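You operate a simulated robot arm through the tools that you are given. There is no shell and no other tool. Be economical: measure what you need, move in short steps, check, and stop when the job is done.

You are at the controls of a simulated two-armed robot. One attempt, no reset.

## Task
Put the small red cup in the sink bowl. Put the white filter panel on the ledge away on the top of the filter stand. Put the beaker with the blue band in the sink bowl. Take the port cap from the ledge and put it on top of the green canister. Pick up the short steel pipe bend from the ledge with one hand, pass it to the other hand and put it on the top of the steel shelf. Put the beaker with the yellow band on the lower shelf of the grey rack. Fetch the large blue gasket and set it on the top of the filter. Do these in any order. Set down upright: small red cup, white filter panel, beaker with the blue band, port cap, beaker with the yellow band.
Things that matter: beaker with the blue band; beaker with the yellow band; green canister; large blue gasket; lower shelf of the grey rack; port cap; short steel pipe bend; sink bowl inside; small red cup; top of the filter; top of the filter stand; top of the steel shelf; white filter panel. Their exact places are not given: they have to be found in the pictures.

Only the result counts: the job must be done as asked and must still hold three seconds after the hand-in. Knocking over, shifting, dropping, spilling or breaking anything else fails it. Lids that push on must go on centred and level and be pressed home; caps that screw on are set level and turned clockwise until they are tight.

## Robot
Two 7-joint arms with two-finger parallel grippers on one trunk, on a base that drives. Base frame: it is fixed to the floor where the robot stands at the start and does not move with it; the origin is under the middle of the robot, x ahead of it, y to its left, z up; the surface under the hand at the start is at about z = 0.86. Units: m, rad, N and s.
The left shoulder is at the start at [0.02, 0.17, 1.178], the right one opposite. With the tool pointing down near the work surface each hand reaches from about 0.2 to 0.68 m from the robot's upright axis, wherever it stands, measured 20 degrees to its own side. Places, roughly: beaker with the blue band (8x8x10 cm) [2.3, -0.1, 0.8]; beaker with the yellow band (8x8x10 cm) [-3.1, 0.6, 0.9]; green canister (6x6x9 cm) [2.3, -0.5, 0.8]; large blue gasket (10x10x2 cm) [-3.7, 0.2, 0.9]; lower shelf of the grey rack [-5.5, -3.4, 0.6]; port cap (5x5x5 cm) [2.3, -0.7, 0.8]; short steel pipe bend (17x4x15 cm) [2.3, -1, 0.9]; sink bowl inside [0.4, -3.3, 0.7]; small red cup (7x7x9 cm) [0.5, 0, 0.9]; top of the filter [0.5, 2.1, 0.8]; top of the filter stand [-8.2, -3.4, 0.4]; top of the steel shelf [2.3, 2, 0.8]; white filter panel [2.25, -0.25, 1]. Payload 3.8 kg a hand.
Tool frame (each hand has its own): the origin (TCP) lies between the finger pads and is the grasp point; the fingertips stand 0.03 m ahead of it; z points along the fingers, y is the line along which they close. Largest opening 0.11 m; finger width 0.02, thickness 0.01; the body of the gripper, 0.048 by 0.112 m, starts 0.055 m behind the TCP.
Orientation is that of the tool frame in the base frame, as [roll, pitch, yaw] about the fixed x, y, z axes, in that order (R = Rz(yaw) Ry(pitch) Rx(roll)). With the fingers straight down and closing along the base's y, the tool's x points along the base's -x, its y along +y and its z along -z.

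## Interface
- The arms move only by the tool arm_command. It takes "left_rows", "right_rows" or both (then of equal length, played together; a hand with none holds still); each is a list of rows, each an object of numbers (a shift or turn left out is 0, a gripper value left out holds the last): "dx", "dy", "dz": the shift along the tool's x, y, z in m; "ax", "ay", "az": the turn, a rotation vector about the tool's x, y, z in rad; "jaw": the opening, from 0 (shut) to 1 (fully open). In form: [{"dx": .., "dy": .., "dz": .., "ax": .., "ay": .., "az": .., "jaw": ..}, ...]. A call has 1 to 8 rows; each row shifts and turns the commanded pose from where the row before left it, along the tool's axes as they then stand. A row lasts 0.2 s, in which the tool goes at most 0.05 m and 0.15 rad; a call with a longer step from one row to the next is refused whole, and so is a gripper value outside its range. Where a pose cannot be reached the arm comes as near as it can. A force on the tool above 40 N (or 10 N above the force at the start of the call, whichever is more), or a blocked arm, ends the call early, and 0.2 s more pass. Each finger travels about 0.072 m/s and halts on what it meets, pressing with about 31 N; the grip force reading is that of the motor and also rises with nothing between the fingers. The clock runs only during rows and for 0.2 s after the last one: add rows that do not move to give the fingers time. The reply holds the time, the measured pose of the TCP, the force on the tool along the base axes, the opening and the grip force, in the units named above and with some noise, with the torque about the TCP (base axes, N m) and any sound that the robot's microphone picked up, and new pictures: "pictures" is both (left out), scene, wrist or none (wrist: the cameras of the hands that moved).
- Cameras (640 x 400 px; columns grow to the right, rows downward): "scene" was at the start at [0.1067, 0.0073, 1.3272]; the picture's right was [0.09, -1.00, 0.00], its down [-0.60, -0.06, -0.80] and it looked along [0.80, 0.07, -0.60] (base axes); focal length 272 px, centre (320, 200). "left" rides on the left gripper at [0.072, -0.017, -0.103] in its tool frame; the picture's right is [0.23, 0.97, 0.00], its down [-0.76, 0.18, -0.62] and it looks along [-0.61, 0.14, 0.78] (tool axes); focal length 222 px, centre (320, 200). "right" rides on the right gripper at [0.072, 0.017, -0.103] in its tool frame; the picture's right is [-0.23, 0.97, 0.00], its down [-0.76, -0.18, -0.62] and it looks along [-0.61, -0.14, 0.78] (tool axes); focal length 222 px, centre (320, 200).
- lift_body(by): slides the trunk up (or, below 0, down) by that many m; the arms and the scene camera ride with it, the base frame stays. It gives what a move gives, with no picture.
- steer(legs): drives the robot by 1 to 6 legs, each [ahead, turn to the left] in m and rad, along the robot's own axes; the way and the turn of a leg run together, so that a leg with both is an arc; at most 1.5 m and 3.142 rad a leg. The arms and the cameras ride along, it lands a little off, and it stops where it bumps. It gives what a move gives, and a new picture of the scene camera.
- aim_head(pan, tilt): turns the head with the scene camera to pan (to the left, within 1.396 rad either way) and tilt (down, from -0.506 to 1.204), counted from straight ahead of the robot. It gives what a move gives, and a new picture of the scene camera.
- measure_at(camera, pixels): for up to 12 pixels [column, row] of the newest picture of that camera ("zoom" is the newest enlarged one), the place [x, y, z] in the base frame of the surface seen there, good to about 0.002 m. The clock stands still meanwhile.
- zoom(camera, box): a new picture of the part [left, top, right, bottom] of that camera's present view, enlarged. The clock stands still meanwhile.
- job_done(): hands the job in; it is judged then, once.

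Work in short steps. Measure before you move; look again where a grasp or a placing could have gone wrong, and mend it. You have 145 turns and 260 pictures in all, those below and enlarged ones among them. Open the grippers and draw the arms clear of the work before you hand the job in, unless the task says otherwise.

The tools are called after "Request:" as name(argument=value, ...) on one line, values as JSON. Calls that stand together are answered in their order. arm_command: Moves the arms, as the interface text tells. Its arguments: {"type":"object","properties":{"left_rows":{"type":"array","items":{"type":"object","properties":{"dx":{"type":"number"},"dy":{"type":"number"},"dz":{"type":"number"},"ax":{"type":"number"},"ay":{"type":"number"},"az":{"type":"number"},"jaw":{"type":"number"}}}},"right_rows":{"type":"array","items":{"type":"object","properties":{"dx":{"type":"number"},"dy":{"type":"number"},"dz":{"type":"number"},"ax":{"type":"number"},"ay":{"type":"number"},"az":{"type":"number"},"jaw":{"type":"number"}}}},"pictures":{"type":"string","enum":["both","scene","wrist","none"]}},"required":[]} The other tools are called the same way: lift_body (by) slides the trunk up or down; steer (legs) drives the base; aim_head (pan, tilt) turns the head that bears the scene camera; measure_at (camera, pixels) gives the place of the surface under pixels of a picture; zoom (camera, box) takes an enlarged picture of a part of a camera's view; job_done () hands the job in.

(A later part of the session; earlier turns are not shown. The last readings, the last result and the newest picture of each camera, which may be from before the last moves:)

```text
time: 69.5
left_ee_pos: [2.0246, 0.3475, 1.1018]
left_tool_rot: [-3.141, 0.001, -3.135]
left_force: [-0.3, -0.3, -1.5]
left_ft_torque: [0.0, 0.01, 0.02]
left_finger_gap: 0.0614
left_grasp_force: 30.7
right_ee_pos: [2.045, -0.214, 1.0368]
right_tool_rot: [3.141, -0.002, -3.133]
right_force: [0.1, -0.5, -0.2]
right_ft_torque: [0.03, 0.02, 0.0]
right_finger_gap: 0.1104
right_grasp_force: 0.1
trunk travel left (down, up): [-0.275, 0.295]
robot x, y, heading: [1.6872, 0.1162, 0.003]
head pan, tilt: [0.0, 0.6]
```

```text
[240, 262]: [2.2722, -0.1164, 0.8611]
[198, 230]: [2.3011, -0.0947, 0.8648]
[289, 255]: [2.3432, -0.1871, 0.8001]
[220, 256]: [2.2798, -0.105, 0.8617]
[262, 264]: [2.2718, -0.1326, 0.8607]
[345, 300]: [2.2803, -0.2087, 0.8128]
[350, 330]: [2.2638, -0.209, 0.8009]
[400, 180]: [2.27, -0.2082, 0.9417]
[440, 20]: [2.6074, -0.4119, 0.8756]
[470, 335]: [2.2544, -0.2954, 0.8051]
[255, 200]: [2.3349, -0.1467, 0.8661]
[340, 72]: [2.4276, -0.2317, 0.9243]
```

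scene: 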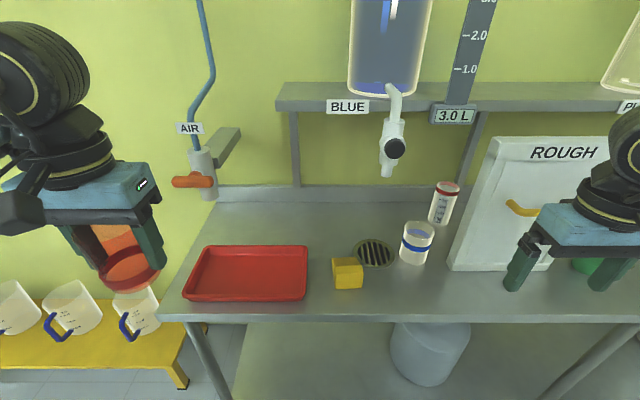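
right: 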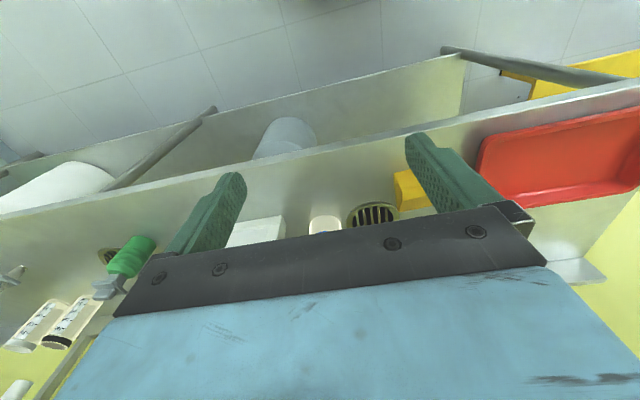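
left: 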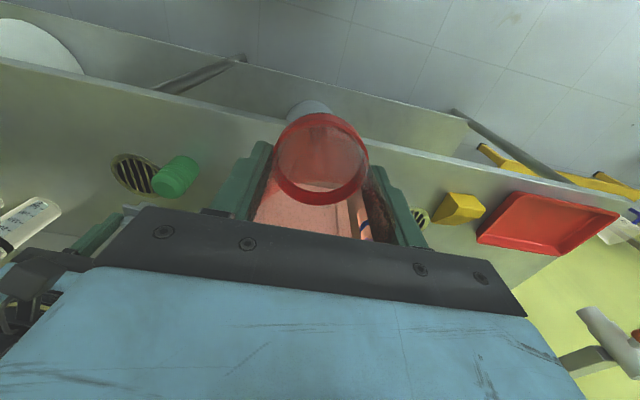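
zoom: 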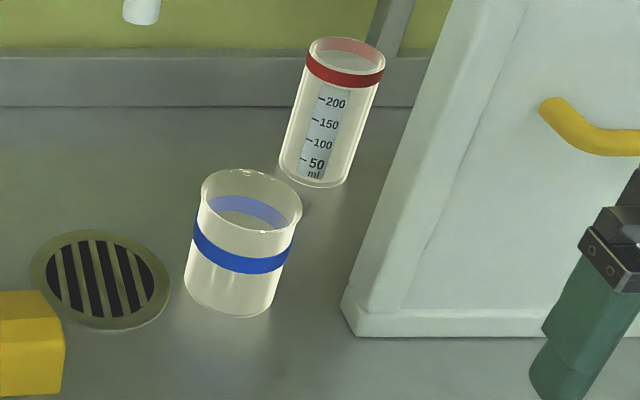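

I check the panel's top height against the forearm's path.

Request:
measure_at(camera="scene", pixels=[[497, 142], [492, 150], [560, 150], [520, 208], [540, 212], [470, 240], [560, 240], [620, 190], [630, 130], [445, 188], [417, 228]])

```text
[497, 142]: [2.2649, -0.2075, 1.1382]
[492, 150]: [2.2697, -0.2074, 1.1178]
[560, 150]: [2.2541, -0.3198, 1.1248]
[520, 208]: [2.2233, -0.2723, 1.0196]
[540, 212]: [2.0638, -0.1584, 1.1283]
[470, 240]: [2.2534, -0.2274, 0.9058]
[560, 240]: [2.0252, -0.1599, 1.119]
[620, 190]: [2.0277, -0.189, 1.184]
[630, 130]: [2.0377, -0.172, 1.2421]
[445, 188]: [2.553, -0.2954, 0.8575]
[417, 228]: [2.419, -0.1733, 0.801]
```

The panel's top is at z 1.145, so a vertical hand's forearm could hit it or the tap. I therefore tilt the right hand 45° forward, so the arm stays in front of them.

Request:
arm_command(right_rows=[{"ay": -0.131, "dy": 0.0143}, {"ay": -0.131, "dy": 0.0143}, {"ay": -0.131, "dy": 0.0143}, {"ay": -0.131, "dy": 0.0143}, {"ay": -0.131, "dy": 0.0143}, {"ay": -0.131, "dy": 0.0143}], pictures="scene")

```text
time: 70.9
left_ee_pos: [2.0252, 0.3488, 1.1]
left_tool_rot: [3.141, -0.001, -3.135]
left_force: [-0.7, 0.8, -0.1]
left_ft_torque: [-0.01, -0.01, -0.02]
left_finger_gap: 0.0612
left_grasp_force: 30.6
right_ee_pos: [2.0907, -0.1311, 1.0393]
right_tool_rot: [3.139, 0.787, -3.134]
right_force: [0.5, -0.1, 0.1]
right_ft_torque: [0.02, 0.01, 0.0]
right_finger_gap: 0.1102
right_grasp_force: 0.1
right hand out of reach, approached as far as the arm can: row 4, 5, 6
trunk travel left (down, up): [-0.275, 0.295]
robot x, y, heading: [1.6837, 0.1091, 0.004]
head pan, tilt: [0.0, 0.6]
```

scene: 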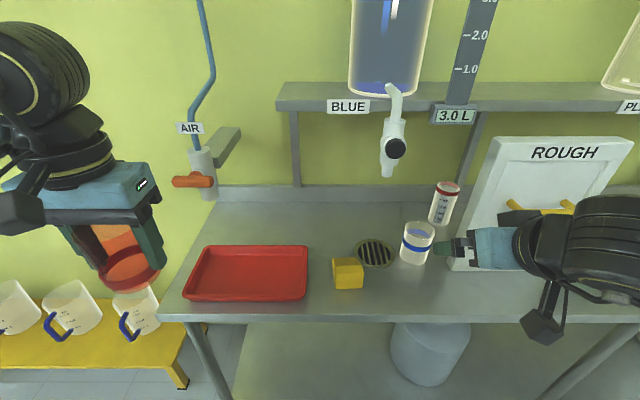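

The hand is tilted. I move it to a pre-grasp point 0.12 m behind the beaker along the tool axis.

Request:
arm_command(right_rows=[{"dz": 0.0445, "dx": -0.0166}, {"dz": 0.0445, "dx": -0.0166}, {"dz": 0.0445, "dx": -0.0166}, {"dz": 0.0445, "dx": -0.0166}], pictures="both")

```text
time: 71.9
left_ee_pos: [2.025, 0.3479, 1.1004]
left_tool_rot: [-3.141, 0.0, -3.133]
left_force: [0.5, -0.4, -0.5]
left_ft_torque: [-0.01, 0.02, -0.02]
left_finger_gap: 0.0611
left_grasp_force: 30.5
right_ee_pos: [2.2641, -0.1303, 0.961]
right_tool_rot: [-3.141, 0.788, -3.132]
right_force: [0.7, -0.1, -0.1]
right_ft_torque: [0.0, 0.01, 0.0]
right_finger_gap: 0.11
right_grasp_force: 0.1
trunk travel left (down, up): [-0.275, 0.295]
robot x, y, heading: [1.6832, 0.1143, 0.0]
head pan, tilt: [0.0, 0.6]
```

scene: 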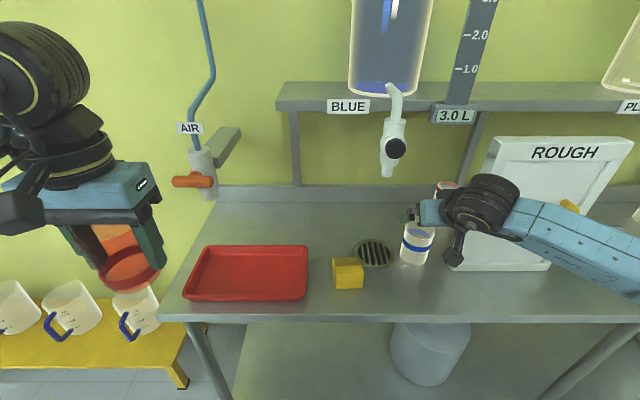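
right: 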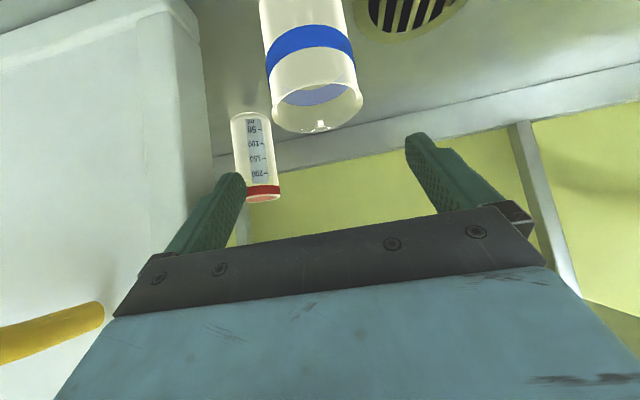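

I check the clearance between the forearm and the panel handle before descending.

Request:
measure_at(camera="scene", pixels=[[515, 195], [540, 206], [570, 216], [600, 228], [570, 207], [480, 185], [510, 190], [545, 240]])

```text
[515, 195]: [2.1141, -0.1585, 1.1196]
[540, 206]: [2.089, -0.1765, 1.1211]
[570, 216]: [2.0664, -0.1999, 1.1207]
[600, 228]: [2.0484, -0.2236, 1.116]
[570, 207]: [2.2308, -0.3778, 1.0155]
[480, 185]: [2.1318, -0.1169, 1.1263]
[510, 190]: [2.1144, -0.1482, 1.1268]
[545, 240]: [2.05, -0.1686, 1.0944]
```

Clear by over 0.1 m. I descend onto the beaker and close.

Request:
arm_command(right_rows=[{"dz": 0.03, "dx": 0.0115, "dy": 0.001}, {"dz": 0.03, "dx": 0.0115}, {"dz": 0.03, "dx": 0.0115}, {"jaw": 0.45}, {"jaw": 0.45}, {"jaw": 0.45}], pictures="both")

```text
time: 73.3
left_ee_pos: [2.0248, 0.3484, 1.1019]
left_tool_rot: [-3.141, 0.001, -3.133]
left_force: [0.2, -0.1, -0.5]
left_ft_torque: [0.0, -0.03, -0.01]
left_finger_gap: 0.0614
left_grasp_force: 31.6
right_ee_pos: [2.3034, -0.1292, 0.8738]
right_tool_rot: [-3.141, 0.786, -3.132]
right_force: [-0.1, 0.4, 0.2]
right_ft_torque: [-0.03, -0.04, -0.01]
right_finger_gap: 0.0702
right_grasp_force: 31.1
trunk travel left (down, up): [-0.275, 0.295]
robot x, y, heading: [1.6825, 0.116, 0.007]
head pan, tilt: [0.0, 0.6]
```

scene: 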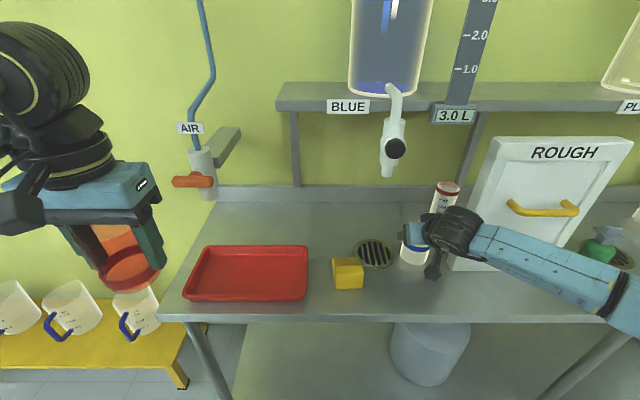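
right: 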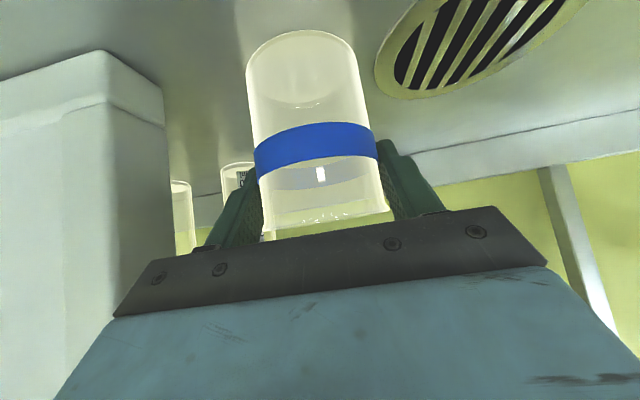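

Gripped (0.070). I lift straight up and draw back from the ledge.

Request:
arm_command(right_rows=[{"dz": -0.0283, "dx": -0.0283}, {"dz": -0.0283, "dx": -0.0283}, {"dz": -0.0295, "dx": 0.0295}, {"dz": -0.0295, "dx": 0.0295}, {"dz": -0.0295, "dx": 0.0295}, {"dz": -0.0295, "dx": 0.0295}, {"dz": -0.0283, "dx": -0.0283}, {"dz": -0.0283, "dx": -0.0283}], pictures="none")

Request:
steer(legs=[[-0.28, 0], [0, -1.57]])

```text
time: 75.1
left_ee_pos: [2.0239, 0.3483, 1.1018]
left_tool_rot: [-3.14, 0.0, -3.136]
left_force: [-0.4, -1.0, -0.1]
left_ft_torque: [0.0, 0.0, 0.0]
left_finger_gap: 0.0611
left_grasp_force: 30.9
right_ee_pos: [2.1349, -0.1302, 1.0333]
right_tool_rot: [3.141, 0.787, -3.134]
right_force: [0.5, 0.0, -0.6]
right_ft_torque: [-0.03, 0.02, 0.01]
right_finger_gap: 0.0703
right_grasp_force: 31.3
trunk travel left (down, up): [-0.275, 0.295]
robot x, y, heading: [1.6858, 0.1136, 0.008]
head pan, tilt: [0.0, 0.6]
```

```text
time: 80.8
left_ee_pos: [1.6454, -0.224, 1.1008]
left_tool_rot: [-3.14, 0.001, 1.601]
left_force: [0.2, -0.1, -0.8]
left_ft_torque: [0.01, -0.04, 0.0]
left_finger_gap: 0.0613
left_grasp_force: 31.0
right_ee_pos: [1.1685, -0.3478, 1.0338]
right_tool_rot: [3.14, 0.787, 1.601]
right_force: [-0.3, -0.3, -1.7]
right_ft_torque: [-0.02, 0.05, 0.03]
right_finger_gap: 0.07
right_grasp_force: 30.8
trunk travel left (down, up): [-0.275, 0.295]
robot x, y, heading: [1.3986, 0.1121, -1.536]
head pan, tilt: [0.0, 0.6]
```

scene: 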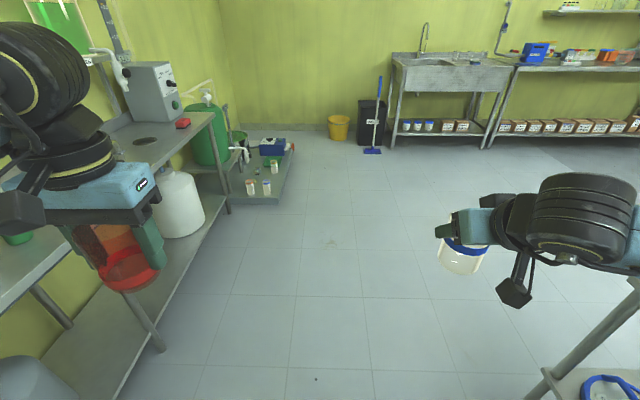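

The way to the sink (445,70) is open. I drive to about (0.45,-2.3), facing it.

Request:
steer(legs=[[1.5, 0], [0, -0.87], [1.3, 0], [0, 0.835]])

```text
time: 98.9
left_ee_pos: [0.739, -2.621, 1.1014]
left_tool_rot: [-3.141, 0.0, 1.598]
left_force: [-0.2, -0.1, 0.1]
left_ft_torque: [-0.03, 0.0, -0.01]
left_finger_gap: 0.0612
left_grasp_force: 31.0
right_ee_pos: [0.2618, -2.7424, 1.0335]
right_tool_rot: [-3.141, 0.787, 1.599]
right_force: [-1.1, 0.1, -1.2]
right_ft_torque: [-0.01, 0.01, 0.02]
right_finger_gap: 0.0697
right_grasp_force: 31.0
trunk travel left (down, up): [-0.275, 0.295]
robot x, y, heading: [0.4953, -2.2904, -1.545]
head pan, tilt: [0.0, 0.6]
```

scene: 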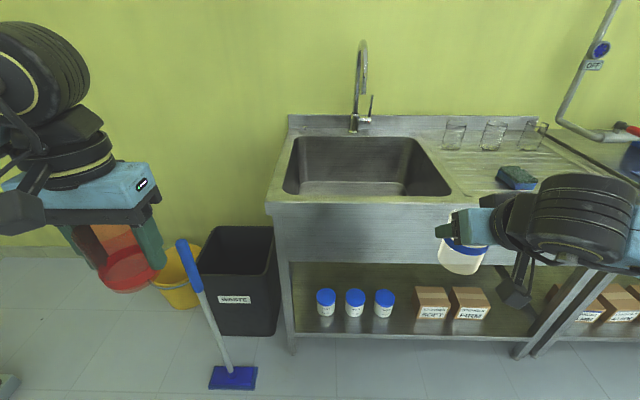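

The sink bowl is at (365,165). I measure its rim, bottom and the tap.

Request:
measure_at(camera="scene", pixels=[[295, 140], [410, 140], [285, 190], [448, 190], [350, 187], [330, 175], [370, 165], [363, 50], [352, 60], [365, 95], [515, 175], [350, 200]])

Request:
zoom(camera="scene", box=[260, 30, 480, 210])

```text
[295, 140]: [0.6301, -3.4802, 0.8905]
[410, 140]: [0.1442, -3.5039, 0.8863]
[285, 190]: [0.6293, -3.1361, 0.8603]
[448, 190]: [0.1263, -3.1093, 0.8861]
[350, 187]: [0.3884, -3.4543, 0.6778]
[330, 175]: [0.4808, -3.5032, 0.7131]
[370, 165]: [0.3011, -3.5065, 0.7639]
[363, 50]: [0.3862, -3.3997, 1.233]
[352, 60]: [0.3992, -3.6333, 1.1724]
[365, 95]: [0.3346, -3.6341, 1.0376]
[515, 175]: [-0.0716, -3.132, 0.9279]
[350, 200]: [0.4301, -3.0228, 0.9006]
```

```text
2.22 times, centred on (370, 120) of scene
```

zoom: 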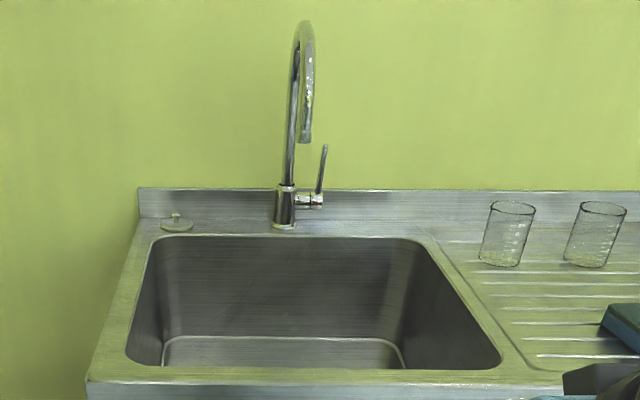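

The bowl spans x 0.13–0.63, y -3.11…-3.50, with the rim at 0.89 and bottom at 0.675. I raise the trunk so the arms come in steeply, and drive closer.

Request:
lift_body(by=0.18)

Request:
steer(legs=[[0.38, -0.03]])

```text
time: 100.9
left_ee_pos: [0.7382, -2.6208, 1.2808]
left_tool_rot: [3.141, -0.001, 1.599]
left_force: [-1.1, -0.4, -0.6]
left_ft_torque: [0.05, 0.0, -0.01]
left_finger_gap: 0.0616
left_grasp_force: 31.1
right_ee_pos: [0.2612, -2.7433, 1.2141]
right_tool_rot: [3.141, 0.785, 1.599]
right_force: [-0.5, 0.8, -0.4]
right_ft_torque: [0.04, -0.01, 0.02]
right_finger_gap: 0.0698
right_grasp_force: 31.1
trunk travel left (down, up): [-0.455, 0.115]
robot x, y, heading: [0.4949, -2.2842, -1.541]
head pan, tilt: [0.0, 0.6]
```

```text
time: 103.3
left_ee_pos: [0.7356, -3.0085, 1.2816]
left_tool_rot: [3.141, 0.0, 1.57]
left_force: [-0.6, -0.4, 0.1]
left_ft_torque: [0.01, -0.01, 0.0]
left_finger_gap: 0.0612
left_grasp_force: 31.0
right_ee_pos: [0.2549, -3.1153, 1.2121]
right_tool_rot: [3.141, 0.786, 1.571]
right_force: [-0.1, 0.8, -0.3]
right_ft_torque: [0.01, 0.01, 0.02]
right_finger_gap: 0.07
right_grasp_force: 30.8
trunk travel left (down, up): [-0.455, 0.115]
robot x, y, heading: [0.5004, -2.6633, -1.567]
head pan, tilt: [0.0, 0.6]
```

scene: 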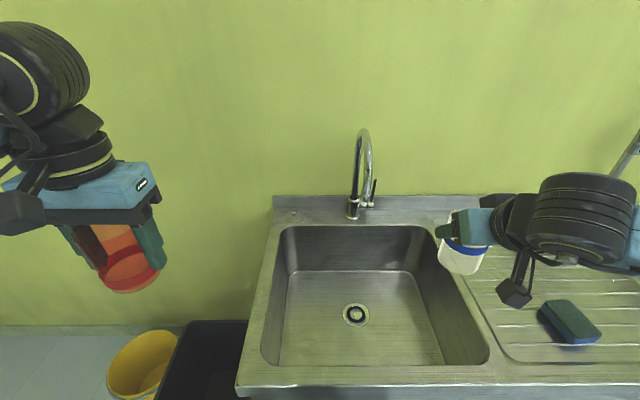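

Request:
measure_at(camera="scene", pixels=[[300, 345], [430, 345], [300, 280], [410, 285], [356, 315], [364, 150], [368, 178], [275, 355], [480, 350], [290, 235], [420, 235], [570, 320]])

```text
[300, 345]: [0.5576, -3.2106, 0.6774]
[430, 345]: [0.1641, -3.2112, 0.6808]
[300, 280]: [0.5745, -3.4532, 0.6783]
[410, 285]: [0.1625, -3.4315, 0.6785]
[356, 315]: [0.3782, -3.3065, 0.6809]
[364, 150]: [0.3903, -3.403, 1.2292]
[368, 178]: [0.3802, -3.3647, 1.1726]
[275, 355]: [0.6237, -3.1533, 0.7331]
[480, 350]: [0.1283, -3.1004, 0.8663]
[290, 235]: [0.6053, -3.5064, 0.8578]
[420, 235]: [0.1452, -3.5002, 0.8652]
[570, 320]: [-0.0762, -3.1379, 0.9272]
```

Floor of the bowl z 0.678; the spout tip is at (0.385,-3.36,1.16). I take the red cup over the left part at (0.53,-3.25).

Request:
arm_command(left_rows=[{"dy": -0.0294, "dx": -0.0345}, {"dy": -0.0294, "dx": -0.0345}, {"dy": -0.0294, "dx": -0.0345}, {"dy": -0.0294, "dx": -0.0345}, {"dy": -0.0294, "dx": -0.0345}, {"dy": -0.0294, "dx": -0.0345}, {"dy": -0.0294, "dx": -0.0345}, {"dz": 0.05}], pictures="scene")

```text
time: 105.1
left_ee_pos: [0.5297, -3.2519, 1.2295]
left_tool_rot: [-3.14, 0.0, 1.572]
left_force: [0.2, -0.1, -0.3]
left_ft_torque: [0.02, 0.01, 0.01]
left_finger_gap: 0.0616
left_grasp_force: 30.9
right_ee_pos: [0.2579, -3.1177, 1.2135]
right_tool_rot: [-3.138, 0.784, 1.576]
right_force: [0.6, 0.6, -0.6]
right_ft_torque: [0.02, 0.05, -0.02]
right_finger_gap: 0.0697
right_grasp_force: 31.0
trunk travel left (down, up): [-0.455, 0.115]
robot x, y, heading: [0.5024, -2.6667, -1.57]
head pan, tilt: [0.0, 0.6]
```

scene: 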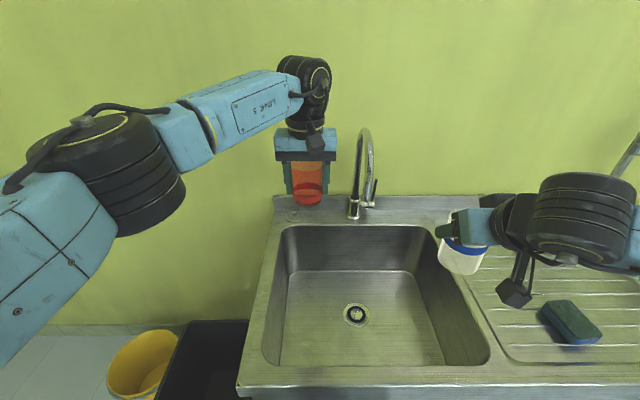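

I descend 0.35 m and check.

Request:
arm_command(left_rows=[{"dz": 0.05}, {"dz": 0.05}, {"dz": 0.05}, {"dz": 0.05}, {"dz": 0.05}, {"dz": 0.05}, {"dz": 0.05}], pictures="both")

```text
time: 106.7
left_ee_pos: [0.539, -3.2232, 0.9253]
left_tool_rot: [-3.14, 0.0, 1.572]
left_force: [0.2, 0.5, -0.5]
left_ft_torque: [0.02, 0.02, 0.01]
left_finger_gap: 0.0616
left_grasp_force: 31.0
left hand out of reach, approached as far as the arm can: row 5, 6, 7
right_ee_pos: [0.2565, -3.1159, 1.2144]
right_tool_rot: [-3.139, 0.786, 1.572]
right_force: [1.4, -0.1, -1.0]
right_ft_torque: [-0.02, 0.05, 0.01]
right_finger_gap: 0.0698
right_grasp_force: 30.6
trunk travel left (down, up): [-0.455, 0.115]
robot x, y, heading: [0.4998, -2.6678, -1.569]
head pan, tilt: [0.0, 0.6]
```

scene: 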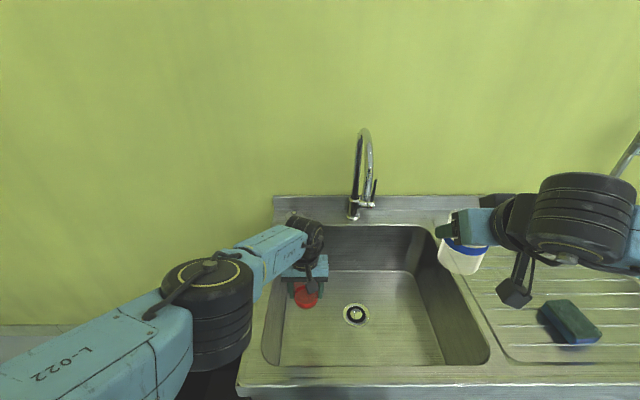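
left: 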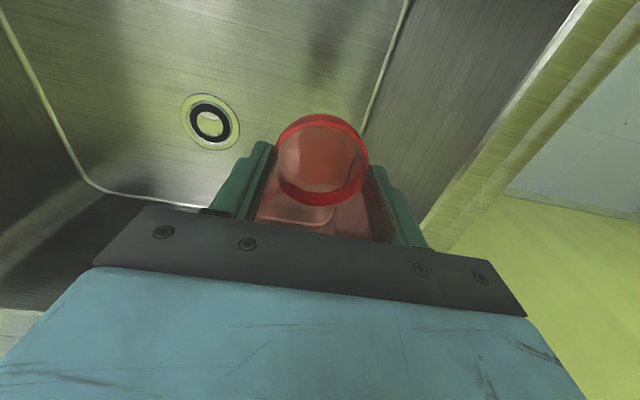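

The left arm is at its reach limit. I drive 0.08 m closer and measure the elbow's clearance.

Request:
steer(legs=[[0.08, 0]])

Request:
measure_at(camera="scene", pixels=[[208, 280], [210, 350], [245, 320], [255, 260], [290, 245], [262, 290]])

```text
time: 107.8
left_ee_pos: [0.5364, -3.3029, 0.9262]
left_tool_rot: [3.14, 0.0, 1.569]
left_force: [-0.2, -0.2, -1.3]
left_ft_torque: [0.0, 0.01, 0.01]
left_finger_gap: 0.0615
left_grasp_force: 30.8
right_ee_pos: [0.2546, -3.1953, 1.2132]
right_tool_rot: [3.14, 0.785, 1.571]
right_force: [-0.7, -0.4, -2.3]
right_ft_torque: [0.01, -0.01, 0.01]
right_finger_gap: 0.0696
right_grasp_force: 30.7
trunk travel left (down, up): [-0.455, 0.115]
robot x, y, heading: [0.5025, -2.7432, -1.57]
head pan, tilt: [0.0, 0.6]
```

scene: 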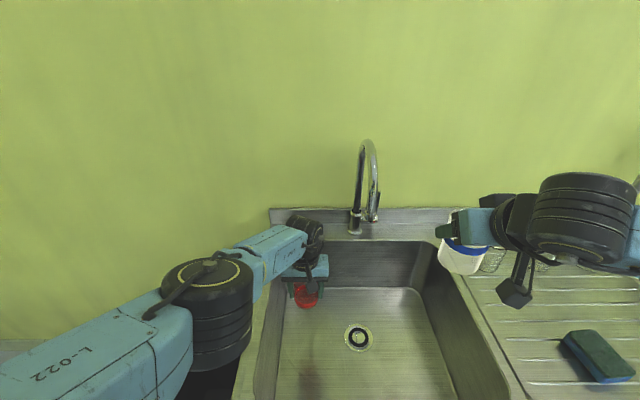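

```text
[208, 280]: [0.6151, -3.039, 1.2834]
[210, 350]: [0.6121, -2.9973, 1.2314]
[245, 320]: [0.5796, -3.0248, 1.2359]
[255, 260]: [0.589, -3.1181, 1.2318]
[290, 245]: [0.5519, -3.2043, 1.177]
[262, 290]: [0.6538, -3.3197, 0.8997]
```

Elbow is well above the counter. I descend further, stopping slightly above the bowl floor.

Request:
arm_command(left_rows=[{"dz": 0.038, "dx": 0.01}, {"dz": 0.038, "dx": 0.01}, {"dz": 0.038, "dx": 0.01}, {"dz": 0.038, "dx": 0.01}, {"dz": 0.036, "dx": 0.005}, {}], pictures="both")

```text
time: 109.2
left_ee_pos: [0.5539, -3.2301, 0.8018]
left_tool_rot: [3.142, -0.002, 1.569]
left_force: [0.6, 0.4, -0.6]
left_ft_torque: [-0.05, 0.03, 0.02]
left_finger_gap: 0.0615
left_grasp_force: 31.0
left hand out of reach, approached as far as the arm can: row 1, 2, 3, 4, 5
right_ee_pos: [0.2529, -3.1942, 1.2139]
right_tool_rot: [-3.14, 0.784, 1.571]
right_force: [0.4, 0.3, -1.6]
right_ft_torque: [-0.05, -0.02, 0.01]
right_finger_gap: 0.0698
right_grasp_force: 31.1
trunk travel left (down, up): [-0.455, 0.115]
robot x, y, heading: [0.5024, -2.7443, -1.569]
head pan, tilt: [0.0, 0.6]
```

scene: 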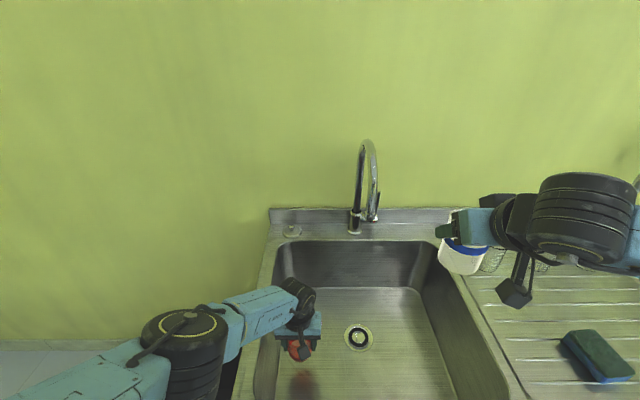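
left: 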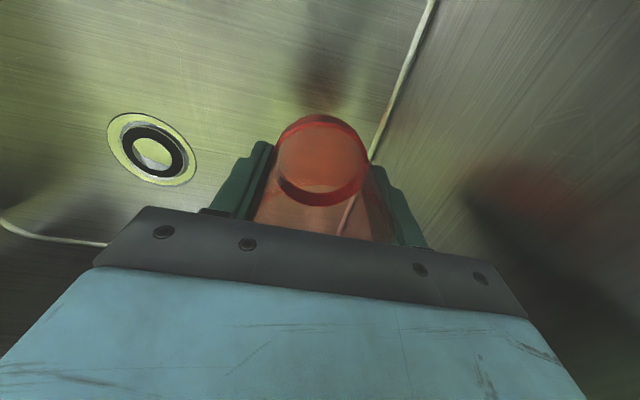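

I lower the trunk 0.05 m (cup bottom then ≈0.70), then shift toward the middle and set down.

Request:
lift_body(by=-0.05)

Request:
arm_command(left_rows=[{"dy": -0.02}, {"dy": -0.02, "dz": 0.005}, {"dz": 0.008}, {}], pictures="wrist")

```text
time: 110.1
left_ee_pos: [0.5554, -3.2303, 0.7517]
left_tool_rot: [3.141, -0.001, 1.568]
left_force: [0.1, -1.0, 0.1]
left_ft_torque: [0.01, 0.01, -0.01]
left_finger_gap: 0.0615
left_grasp_force: 30.7
right_ee_pos: [0.2536, -3.1957, 1.1648]
right_tool_rot: [-3.14, 0.786, 1.571]
right_force: [-0.7, -0.5, -1.5]
right_ft_torque: [0.01, 0.0, -0.05]
right_finger_gap: 0.0696
right_grasp_force: 30.1
trunk travel left (down, up): [-0.405, 0.165]
robot x, y, heading: [0.4988, -2.7473, -1.573]
head pan, tilt: [0.0, 0.6]
```

```text
time: 111.1
left_ee_pos: [0.5218, -3.2129, 0.7457]
left_tool_rot: [-3.141, -0.002, 1.568]
left_force: [-0.5, -0.3, -1.2]
left_ft_torque: [-0.02, -0.01, 0.0]
left_finger_gap: 0.0616
left_grasp_force: 31.5
left hand out of reach, approached as far as the arm can: row 1, 2, 3
right_ee_pos: [0.2541, -3.1952, 1.1638]
right_tool_rot: [-3.141, 0.785, 1.572]
right_force: [0.8, 0.2, -0.6]
right_ft_torque: [-0.03, 0.0, 0.06]
right_finger_gap: 0.0694
right_grasp_force: 31.3
trunk travel left (down, up): [-0.405, 0.165]
robot x, y, heading: [0.5038, -2.7435, -1.568]
head pan, tilt: [0.0, 0.6]
```

left: 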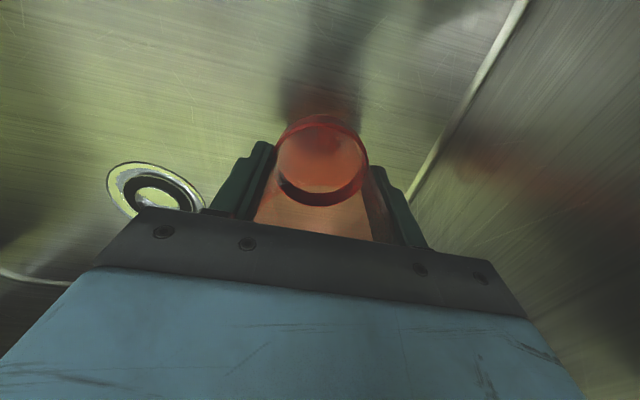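

Cup bottom ≈0.696; I lower the trunk another 0.018 m to touch the floor of the bowl.

Request:
lift_body(by=-0.016)

Request:
arm_command(left_rows=[{"dz": 0.002, "dx": -0.005}, {}], pictures="wrist")

```text
time: 111.7
left_ee_pos: [0.5228, -3.212, 0.7297]
left_tool_rot: [-3.14, 0.002, 1.569]
left_force: [0.3, -0.4, -0.5]
left_ft_torque: [0.0, 0.01, 0.04]
left_finger_gap: 0.0612
left_grasp_force: 30.9
right_ee_pos: [0.2535, -3.194, 1.1474]
right_tool_rot: [3.142, 0.787, 1.571]
right_force: [0.2, -0.4, -1.1]
right_ft_torque: [0.01, 0.0, 0.04]
right_finger_gap: 0.0694
right_grasp_force: 30.9
trunk travel left (down, up): [-0.389, 0.181]
robot x, y, heading: [0.5002, -2.7474, -1.571]
head pan, tilt: [0.0, 0.6]
```

```text
time: 112.3
left_ee_pos: [0.5259, -3.2134, 0.7294]
left_tool_rot: [-3.142, -0.001, 1.569]
left_force: [-0.6, -0.2, -0.7]
left_ft_torque: [0.0, 0.01, -0.03]
left_finger_gap: 0.0616
left_grasp_force: 30.8
left hand out of reach, approached as far as the arm can: row 1
right_ee_pos: [0.253, -3.1948, 1.1469]
right_tool_rot: [-3.141, 0.786, 1.572]
right_force: [0.5, -0.4, -0.5]
right_ft_torque: [-0.04, -0.02, 0.0]
right_finger_gap: 0.0694
right_grasp_force: 31.0
trunk travel left (down, up): [-0.389, 0.181]
robot x, y, heading: [0.5006, -2.7392, -1.571]
head pan, tilt: [0.0, 0.6]
```

left: 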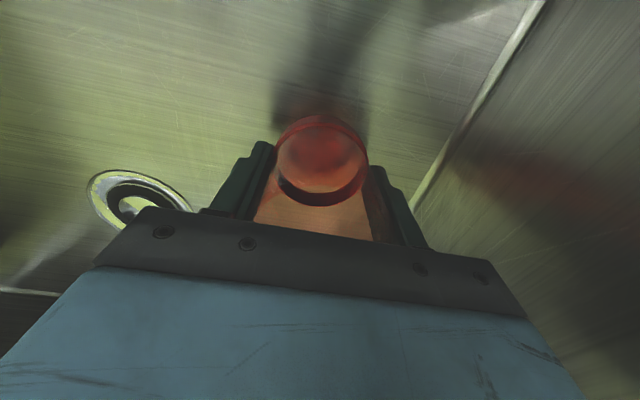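

Just above contact; I lower 3 mm more and read the force.

Request:
lift_body(by=-0.003)

```text
time: 112.9
left_ee_pos: [0.5251, -3.213, 0.7259]
left_tool_rot: [3.142, 0.0, 1.569]
left_force: [-0.1, 0.6, 0.7]
left_ft_torque: [-0.04, 0.01, -0.02]
left_finger_gap: 0.0616
left_grasp_force: 31.0
right_ee_pos: [0.2545, -3.1945, 1.1456]
right_tool_rot: [3.141, 0.786, 1.571]
right_force: [-0.4, 0.4, -0.1]
right_ft_torque: [0.03, -0.04, 0.05]
right_finger_gap: 0.0695
right_grasp_force: 31.4
trunk travel left (down, up): [-0.386, 0.184]
robot x, y, heading: [0.5014, -2.7492, -1.572]
head pan, tilt: [0.0, 0.6]
```

Request:
lift_body(by=-0.003)

```text
time: 113.4
left_ee_pos: [0.5245, -3.2144, 0.7249]
left_tool_rot: [-3.14, 0.002, 1.57]
left_force: [1.2, 1.9, 13.5]
left_ft_torque: [-0.14, -0.16, 0.04]
left_finger_gap: 0.0614
left_grasp_force: 31.0
right_ee_pos: [0.2535, -3.194, 1.143]
right_tool_rot: [3.141, 0.787, 1.572]
right_force: [0.5, -0.5, -1.0]
right_ft_torque: [0.0, -0.01, -0.01]
right_finger_gap: 0.0696
right_grasp_force: 30.8
trunk travel left (down, up): [-0.383, 0.187]
robot x, y, heading: [0.5005, -2.7423, -1.574]
head pan, tilt: [0.0, 0.6]
```

Contact 13 N. I open and lift out of the cup.

Request:
arm_command(left_rows=[{"jaw": 0.85}, {"jaw": 0.85}, {"jaw": 0.85}, {"dz": -0.04}, {"dz": -0.05}, {"dz": -0.05}, {"dz": -0.05}, {"dz": -0.05}], pictures="both")

```text
time: 114.4
left_ee_pos: [0.5677, -3.2398, 0.7417]
left_tool_rot: [3.082, 0.011, 1.745]
left_force: [-20.9, -5.0, -0.3]
left_ft_torque: [0.07, -0.04, -0.36]
left_finger_gap: 0.0828
left_grasp_force: 0.1
right_ee_pos: [0.2507, -3.1936, 1.1411]
right_tool_rot: [3.141, 0.785, 1.568]
right_force: [0.4, -0.1, 0.3]
right_ft_torque: [-0.01, -0.01, -0.02]
right_finger_gap: 0.0695
right_grasp_force: 30.9
trunk travel left (down, up): [-0.383, 0.187]
robot x, y, heading: [0.5017, -2.7446, -1.575]
head pan, tilt: [0.0, 0.6]
stopped in row 5 (left hand): the force on the tool passed its limit at 116 N (the readings are from after the stop); the commanded pose is now the measured one
```

scene: 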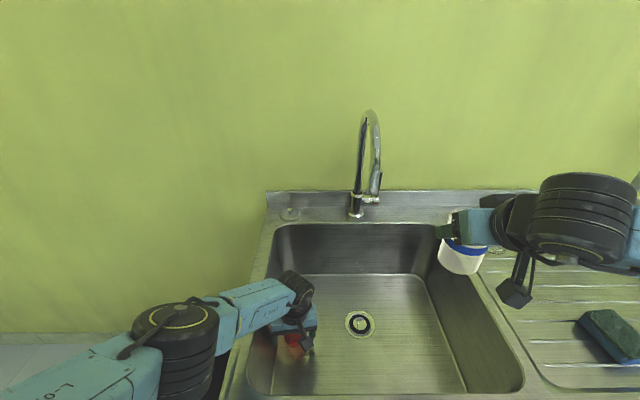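
left: 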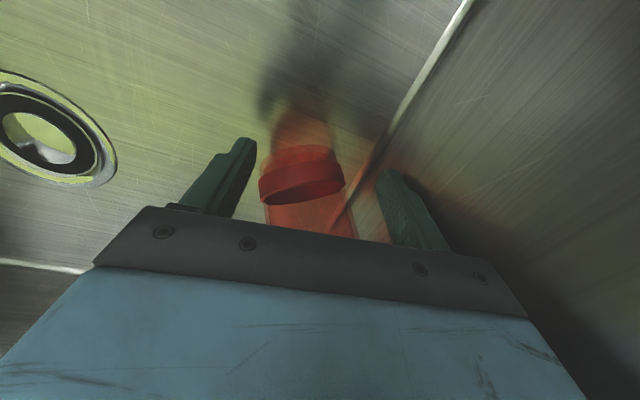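

The arm jerked toward the wall at its reach limit. I raise the trunk (rigid arms) gently and look at the cup.

Request:
lift_body(by=0.1)

Request:
arm_command(left_rows=[{}], pictures="both")

```text
time: 115.7
left_ee_pos: [0.573, -3.2389, 0.8421]
left_tool_rot: [3.072, 0.012, 1.749]
left_force: [-19.7, 1.1, -0.7]
left_ft_torque: [0.01, 0.0, 0.03]
left_finger_gap: 0.0838
left_grasp_force: 0.0
right_ee_pos: [0.2504, -3.1935, 1.2409]
right_tool_rot: [3.138, 0.785, 1.569]
right_force: [-0.1, 0.2, -1.3]
right_ft_torque: [0.04, 0.01, 0.03]
right_finger_gap: 0.0696
right_grasp_force: 30.9
trunk travel left (down, up): [-0.483, 0.087]
robot x, y, heading: [0.5025, -2.7458, -1.573]
head pan, tilt: [0.0, 0.6]
```

```text
time: 116.1
left_ee_pos: [0.5739, -3.239, 0.8417]
left_tool_rot: [3.069, 0.011, 1.748]
left_force: [-20.4, 0.9, 3.0]
left_ft_torque: [-0.01, -0.23, 0.05]
left_finger_gap: 0.0841
left_grasp_force: 0.1
right_ee_pos: [0.2503, -3.1927, 1.2421]
right_tool_rot: [3.14, 0.786, 1.568]
right_force: [0.4, 0.1, -1.8]
right_ft_torque: [-0.03, 0.01, -0.02]
right_finger_gap: 0.0696
right_grasp_force: 31.1
trunk travel left (down, up): [-0.483, 0.087]
robot x, y, heading: [0.5015, -2.744, -1.57]
head pan, tilt: [0.0, 0.6]
```

scene: 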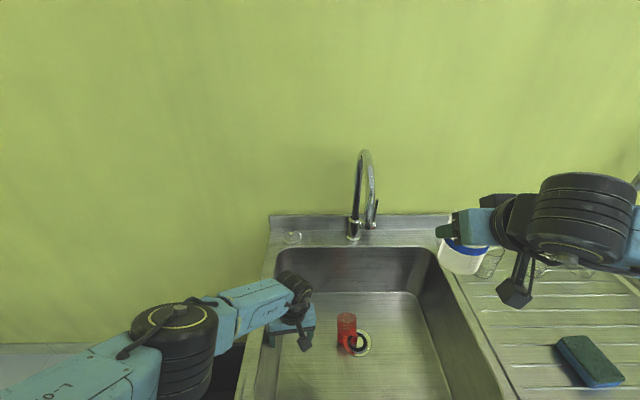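
left: 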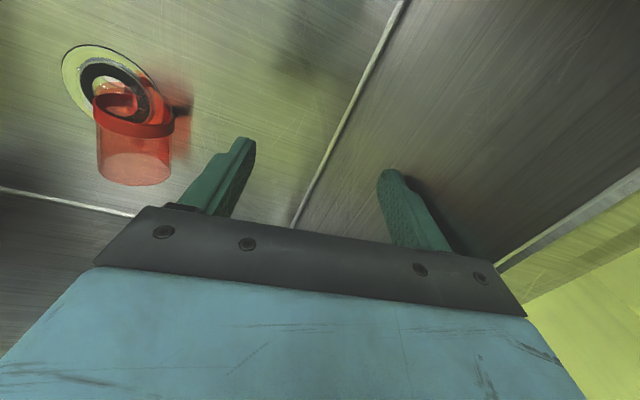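

The cup has moved near the drain (345,332). I zoom in to see whether it lies or stands.

Request:
zoom(camera="scene", box=[300, 290, 400, 380])

Request:
measure_at(camera="zoom", pixels=[[250, 160], [300, 170], [350, 160], [300, 260], [260, 330], [340, 360], [420, 350], [300, 140]])

```text
4.44 times, centred on (350, 335) of scene
```

zoom: 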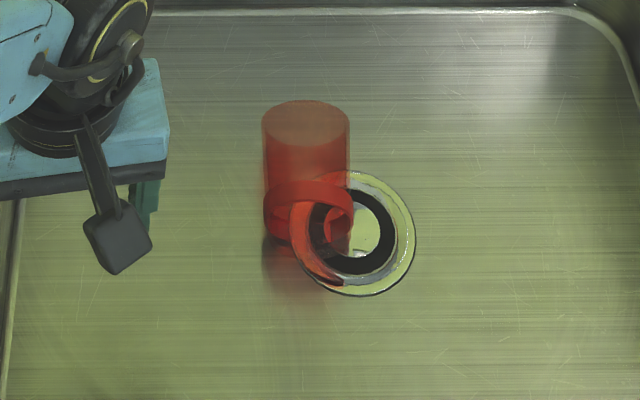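

```text
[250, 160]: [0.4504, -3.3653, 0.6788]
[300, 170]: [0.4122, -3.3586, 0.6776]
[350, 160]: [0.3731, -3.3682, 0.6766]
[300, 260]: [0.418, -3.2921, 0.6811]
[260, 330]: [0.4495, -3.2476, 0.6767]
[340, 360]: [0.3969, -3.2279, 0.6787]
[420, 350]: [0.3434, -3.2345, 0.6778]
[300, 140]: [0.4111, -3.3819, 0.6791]
```

The cup lies on its side with its bottom toward the robot; I'll right it later. First I free the left hand from the wall and lift it out of the bowl.

Request:
arm_command(left_rows=[{"dy": -0.03}, {"dy": -0.02, "dz": -0.02}, {"dz": -0.05}, {"dz": -0.05}, {"dz": -0.05}, {"dz": -0.05}, {"dz": -0.05}], pictures="scene")

```text
time: 117.7
left_ee_pos: [0.5141, -3.2362, 1.1098]
left_tool_rot: [3.068, 0.01, 1.752]
left_force: [0.3, -0.1, 0.0]
left_ft_torque: [-0.02, 0.0, 0.0]
left_finger_gap: 0.0936
left_grasp_force: 0.0
left hand out of reach, approached as far as the arm can: row 1
right_ee_pos: [0.2532, -3.1937, 1.2417]
right_tool_rot: [-3.14, 0.787, 1.57]
right_force: [0.8, 0.3, -0.6]
right_ft_torque: [-0.02, 0.02, 0.01]
right_finger_gap: 0.0698
right_grasp_force: 31.2
trunk travel left (down, up): [-0.483, 0.087]
robot x, y, heading: [0.4997, -2.7455, -1.573]
head pan, tilt: [0.0, 0.6]
```

scene: 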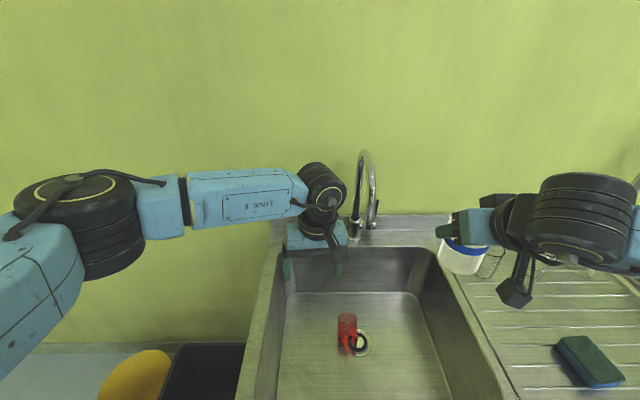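

Now the beaker: I lower the trunk 0.12 m and take the right hand over the right rear of the bowl, meanwhile drawing the left hand up and away.

Request:
lift_body(by=-0.12)

Request:
arm_command(left_rows=[{"dz": -0.04, "az": 0.09}, {"dz": -0.04, "az": 0.09}, {"dz": -0.04, "dy": 0.02}, {"dx": 0.04, "dy": 0.025}, {"dx": 0.04, "dy": 0.025}, {"dx": 0.04, "dy": 0.025}, {"dx": 0.04, "dy": 0.025}], right_rows=[{"dz": 0.032, "dx": -0.032}, {"dz": 0.032, "dx": -0.032}, {"dz": 0.032, "dx": -0.032}, {"dz": 0.032, "dx": -0.032}, {"dz": 0.033, "dx": 0.033}, {"dz": 0.033, "dx": 0.033}, {"dz": 0.033, "dx": 0.033}], pictures="both")

```text
time: 119.2
left_ee_pos: [0.5133, -3.2369, 0.9897]
left_tool_rot: [3.07, 0.01, 1.752]
left_force: [-1.0, 0.8, -0.9]
left_ft_torque: [0.02, 0.0, 0.04]
left_finger_gap: 0.0936
left_grasp_force: 0.0
right_ee_pos: [0.2525, -3.1935, 1.1217]
right_tool_rot: [3.141, 0.788, 1.568]
right_force: [0.7, 0.5, -0.3]
right_ft_torque: [0.0, 0.01, 0.01]
right_finger_gap: 0.0697
right_grasp_force: 30.9
trunk travel left (down, up): [-0.363, 0.207]
robot x, y, heading: [0.4992, -2.7462, -1.57]
head pan, tilt: [0.0, 0.6]
```

```text
time: 120.8
left_ee_pos: [0.624, -3.0746, 1.1211]
left_tool_rot: [3.07, -0.001, 1.574]
left_force: [0.1, -0.6, 0.5]
left_ft_torque: [0.0, -0.01, 0.0]
left_finger_gap: 0.0933
left_grasp_force: 0.1
right_ee_pos: [0.2507, -3.3741, 0.9816]
right_tool_rot: [3.141, 0.788, 1.57]
right_force: [-0.2, 0.3, 0.2]
right_ft_torque: [0.01, -0.01, 0.01]
right_finger_gap: 0.0693
right_grasp_force: 31.5
trunk travel left (down, up): [-0.363, 0.207]
robot x, y, heading: [0.5024, -2.7479, -1.568]
head pan, tilt: [0.0, 0.6]
```

scene: 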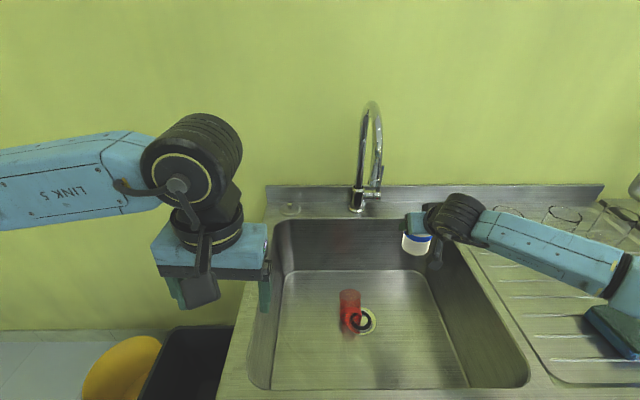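
right: 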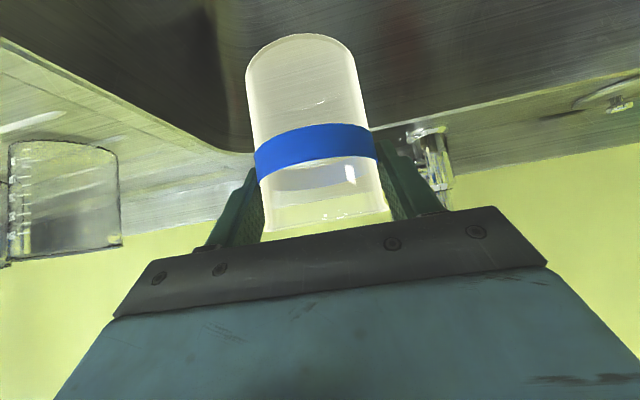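
left: 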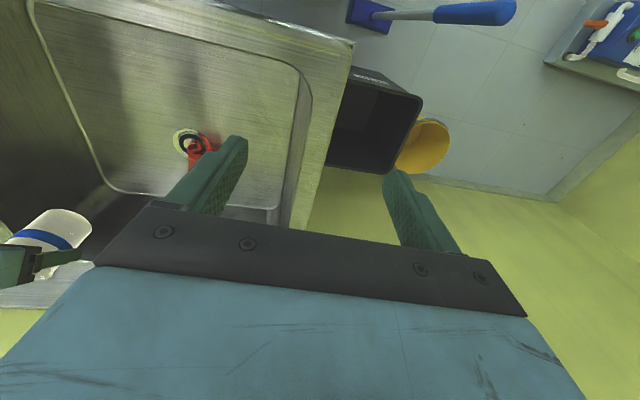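

The right forearm extends over the drainboard; I measure its height before going lower.

Request:
measure_at(camera="scene", pixels=[[500, 225], [540, 240], [590, 258], [490, 243], [560, 272], [600, 290], [625, 275], [440, 255]])

```text
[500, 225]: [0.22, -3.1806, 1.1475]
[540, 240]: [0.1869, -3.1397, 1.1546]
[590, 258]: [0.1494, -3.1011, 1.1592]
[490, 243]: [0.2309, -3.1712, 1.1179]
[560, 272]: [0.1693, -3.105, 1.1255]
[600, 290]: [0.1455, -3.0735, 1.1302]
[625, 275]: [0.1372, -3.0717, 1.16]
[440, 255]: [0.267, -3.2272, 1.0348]
```

With the trunk as is, the arm straightens as it goes down. I descend 0.15 m and check the clearance to the rim.

Request:
arm_command(right_rows=[{"dz": 0.0265, "dx": 0.0265}, {"dz": 0.0265, "dx": 0.0265}, {"dz": 0.0265, "dx": 0.0265}, {"dz": 0.0265, "dx": 0.0265}], pictures="both")

Request:
measure_at(camera="scene", pixels=[[470, 290], [500, 300], [530, 310], [560, 320], [450, 280], [500, 320], [540, 345], [425, 285]])

```text
time: 121.8
left_ee_pos: [0.6241, -3.0771, 1.1181]
left_tool_rot: [3.068, -0.004, 1.572]
left_force: [0.1, -0.5, 0.5]
left_ft_torque: [0.03, 0.01, 0.01]
left_finger_gap: 0.0933
left_grasp_force: 0.0
right_ee_pos: [0.2512, -3.3758, 0.8312]
right_tool_rot: [-3.141, 0.788, 1.569]
right_force: [0.0, 0.1, -1.5]
right_ft_torque: [0.0, 0.02, 0.01]
right_finger_gap: 0.0697
right_grasp_force: 30.8
trunk travel left (down, up): [-0.363, 0.207]
robot x, y, heading: [0.5064, -2.7477, -1.573]
head pan, tilt: [0.0, 0.6]
```

scene: 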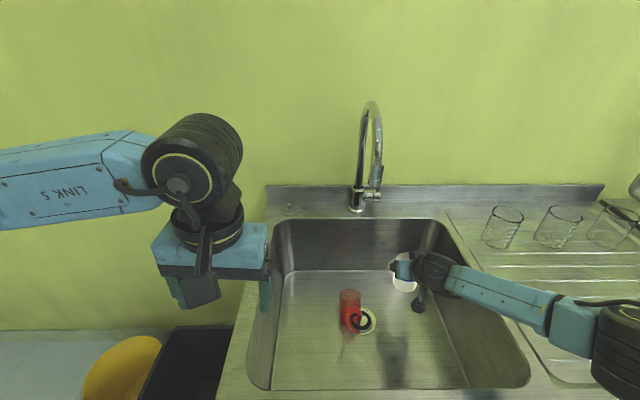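
right: 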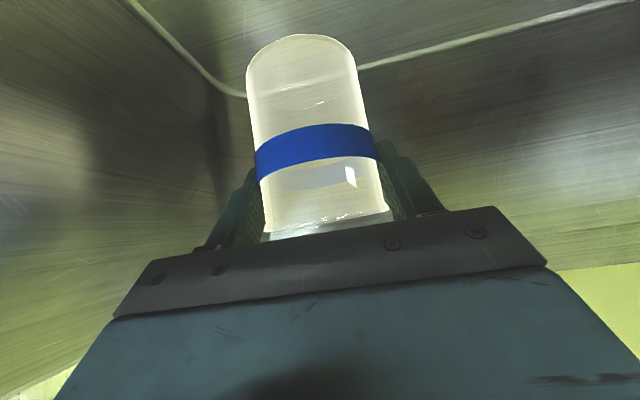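

```text
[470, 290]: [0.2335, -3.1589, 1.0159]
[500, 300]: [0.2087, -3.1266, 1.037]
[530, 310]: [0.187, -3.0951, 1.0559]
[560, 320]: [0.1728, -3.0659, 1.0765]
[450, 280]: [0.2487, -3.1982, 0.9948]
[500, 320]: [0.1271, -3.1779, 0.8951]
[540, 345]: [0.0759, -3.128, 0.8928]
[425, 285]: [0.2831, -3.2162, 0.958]
```

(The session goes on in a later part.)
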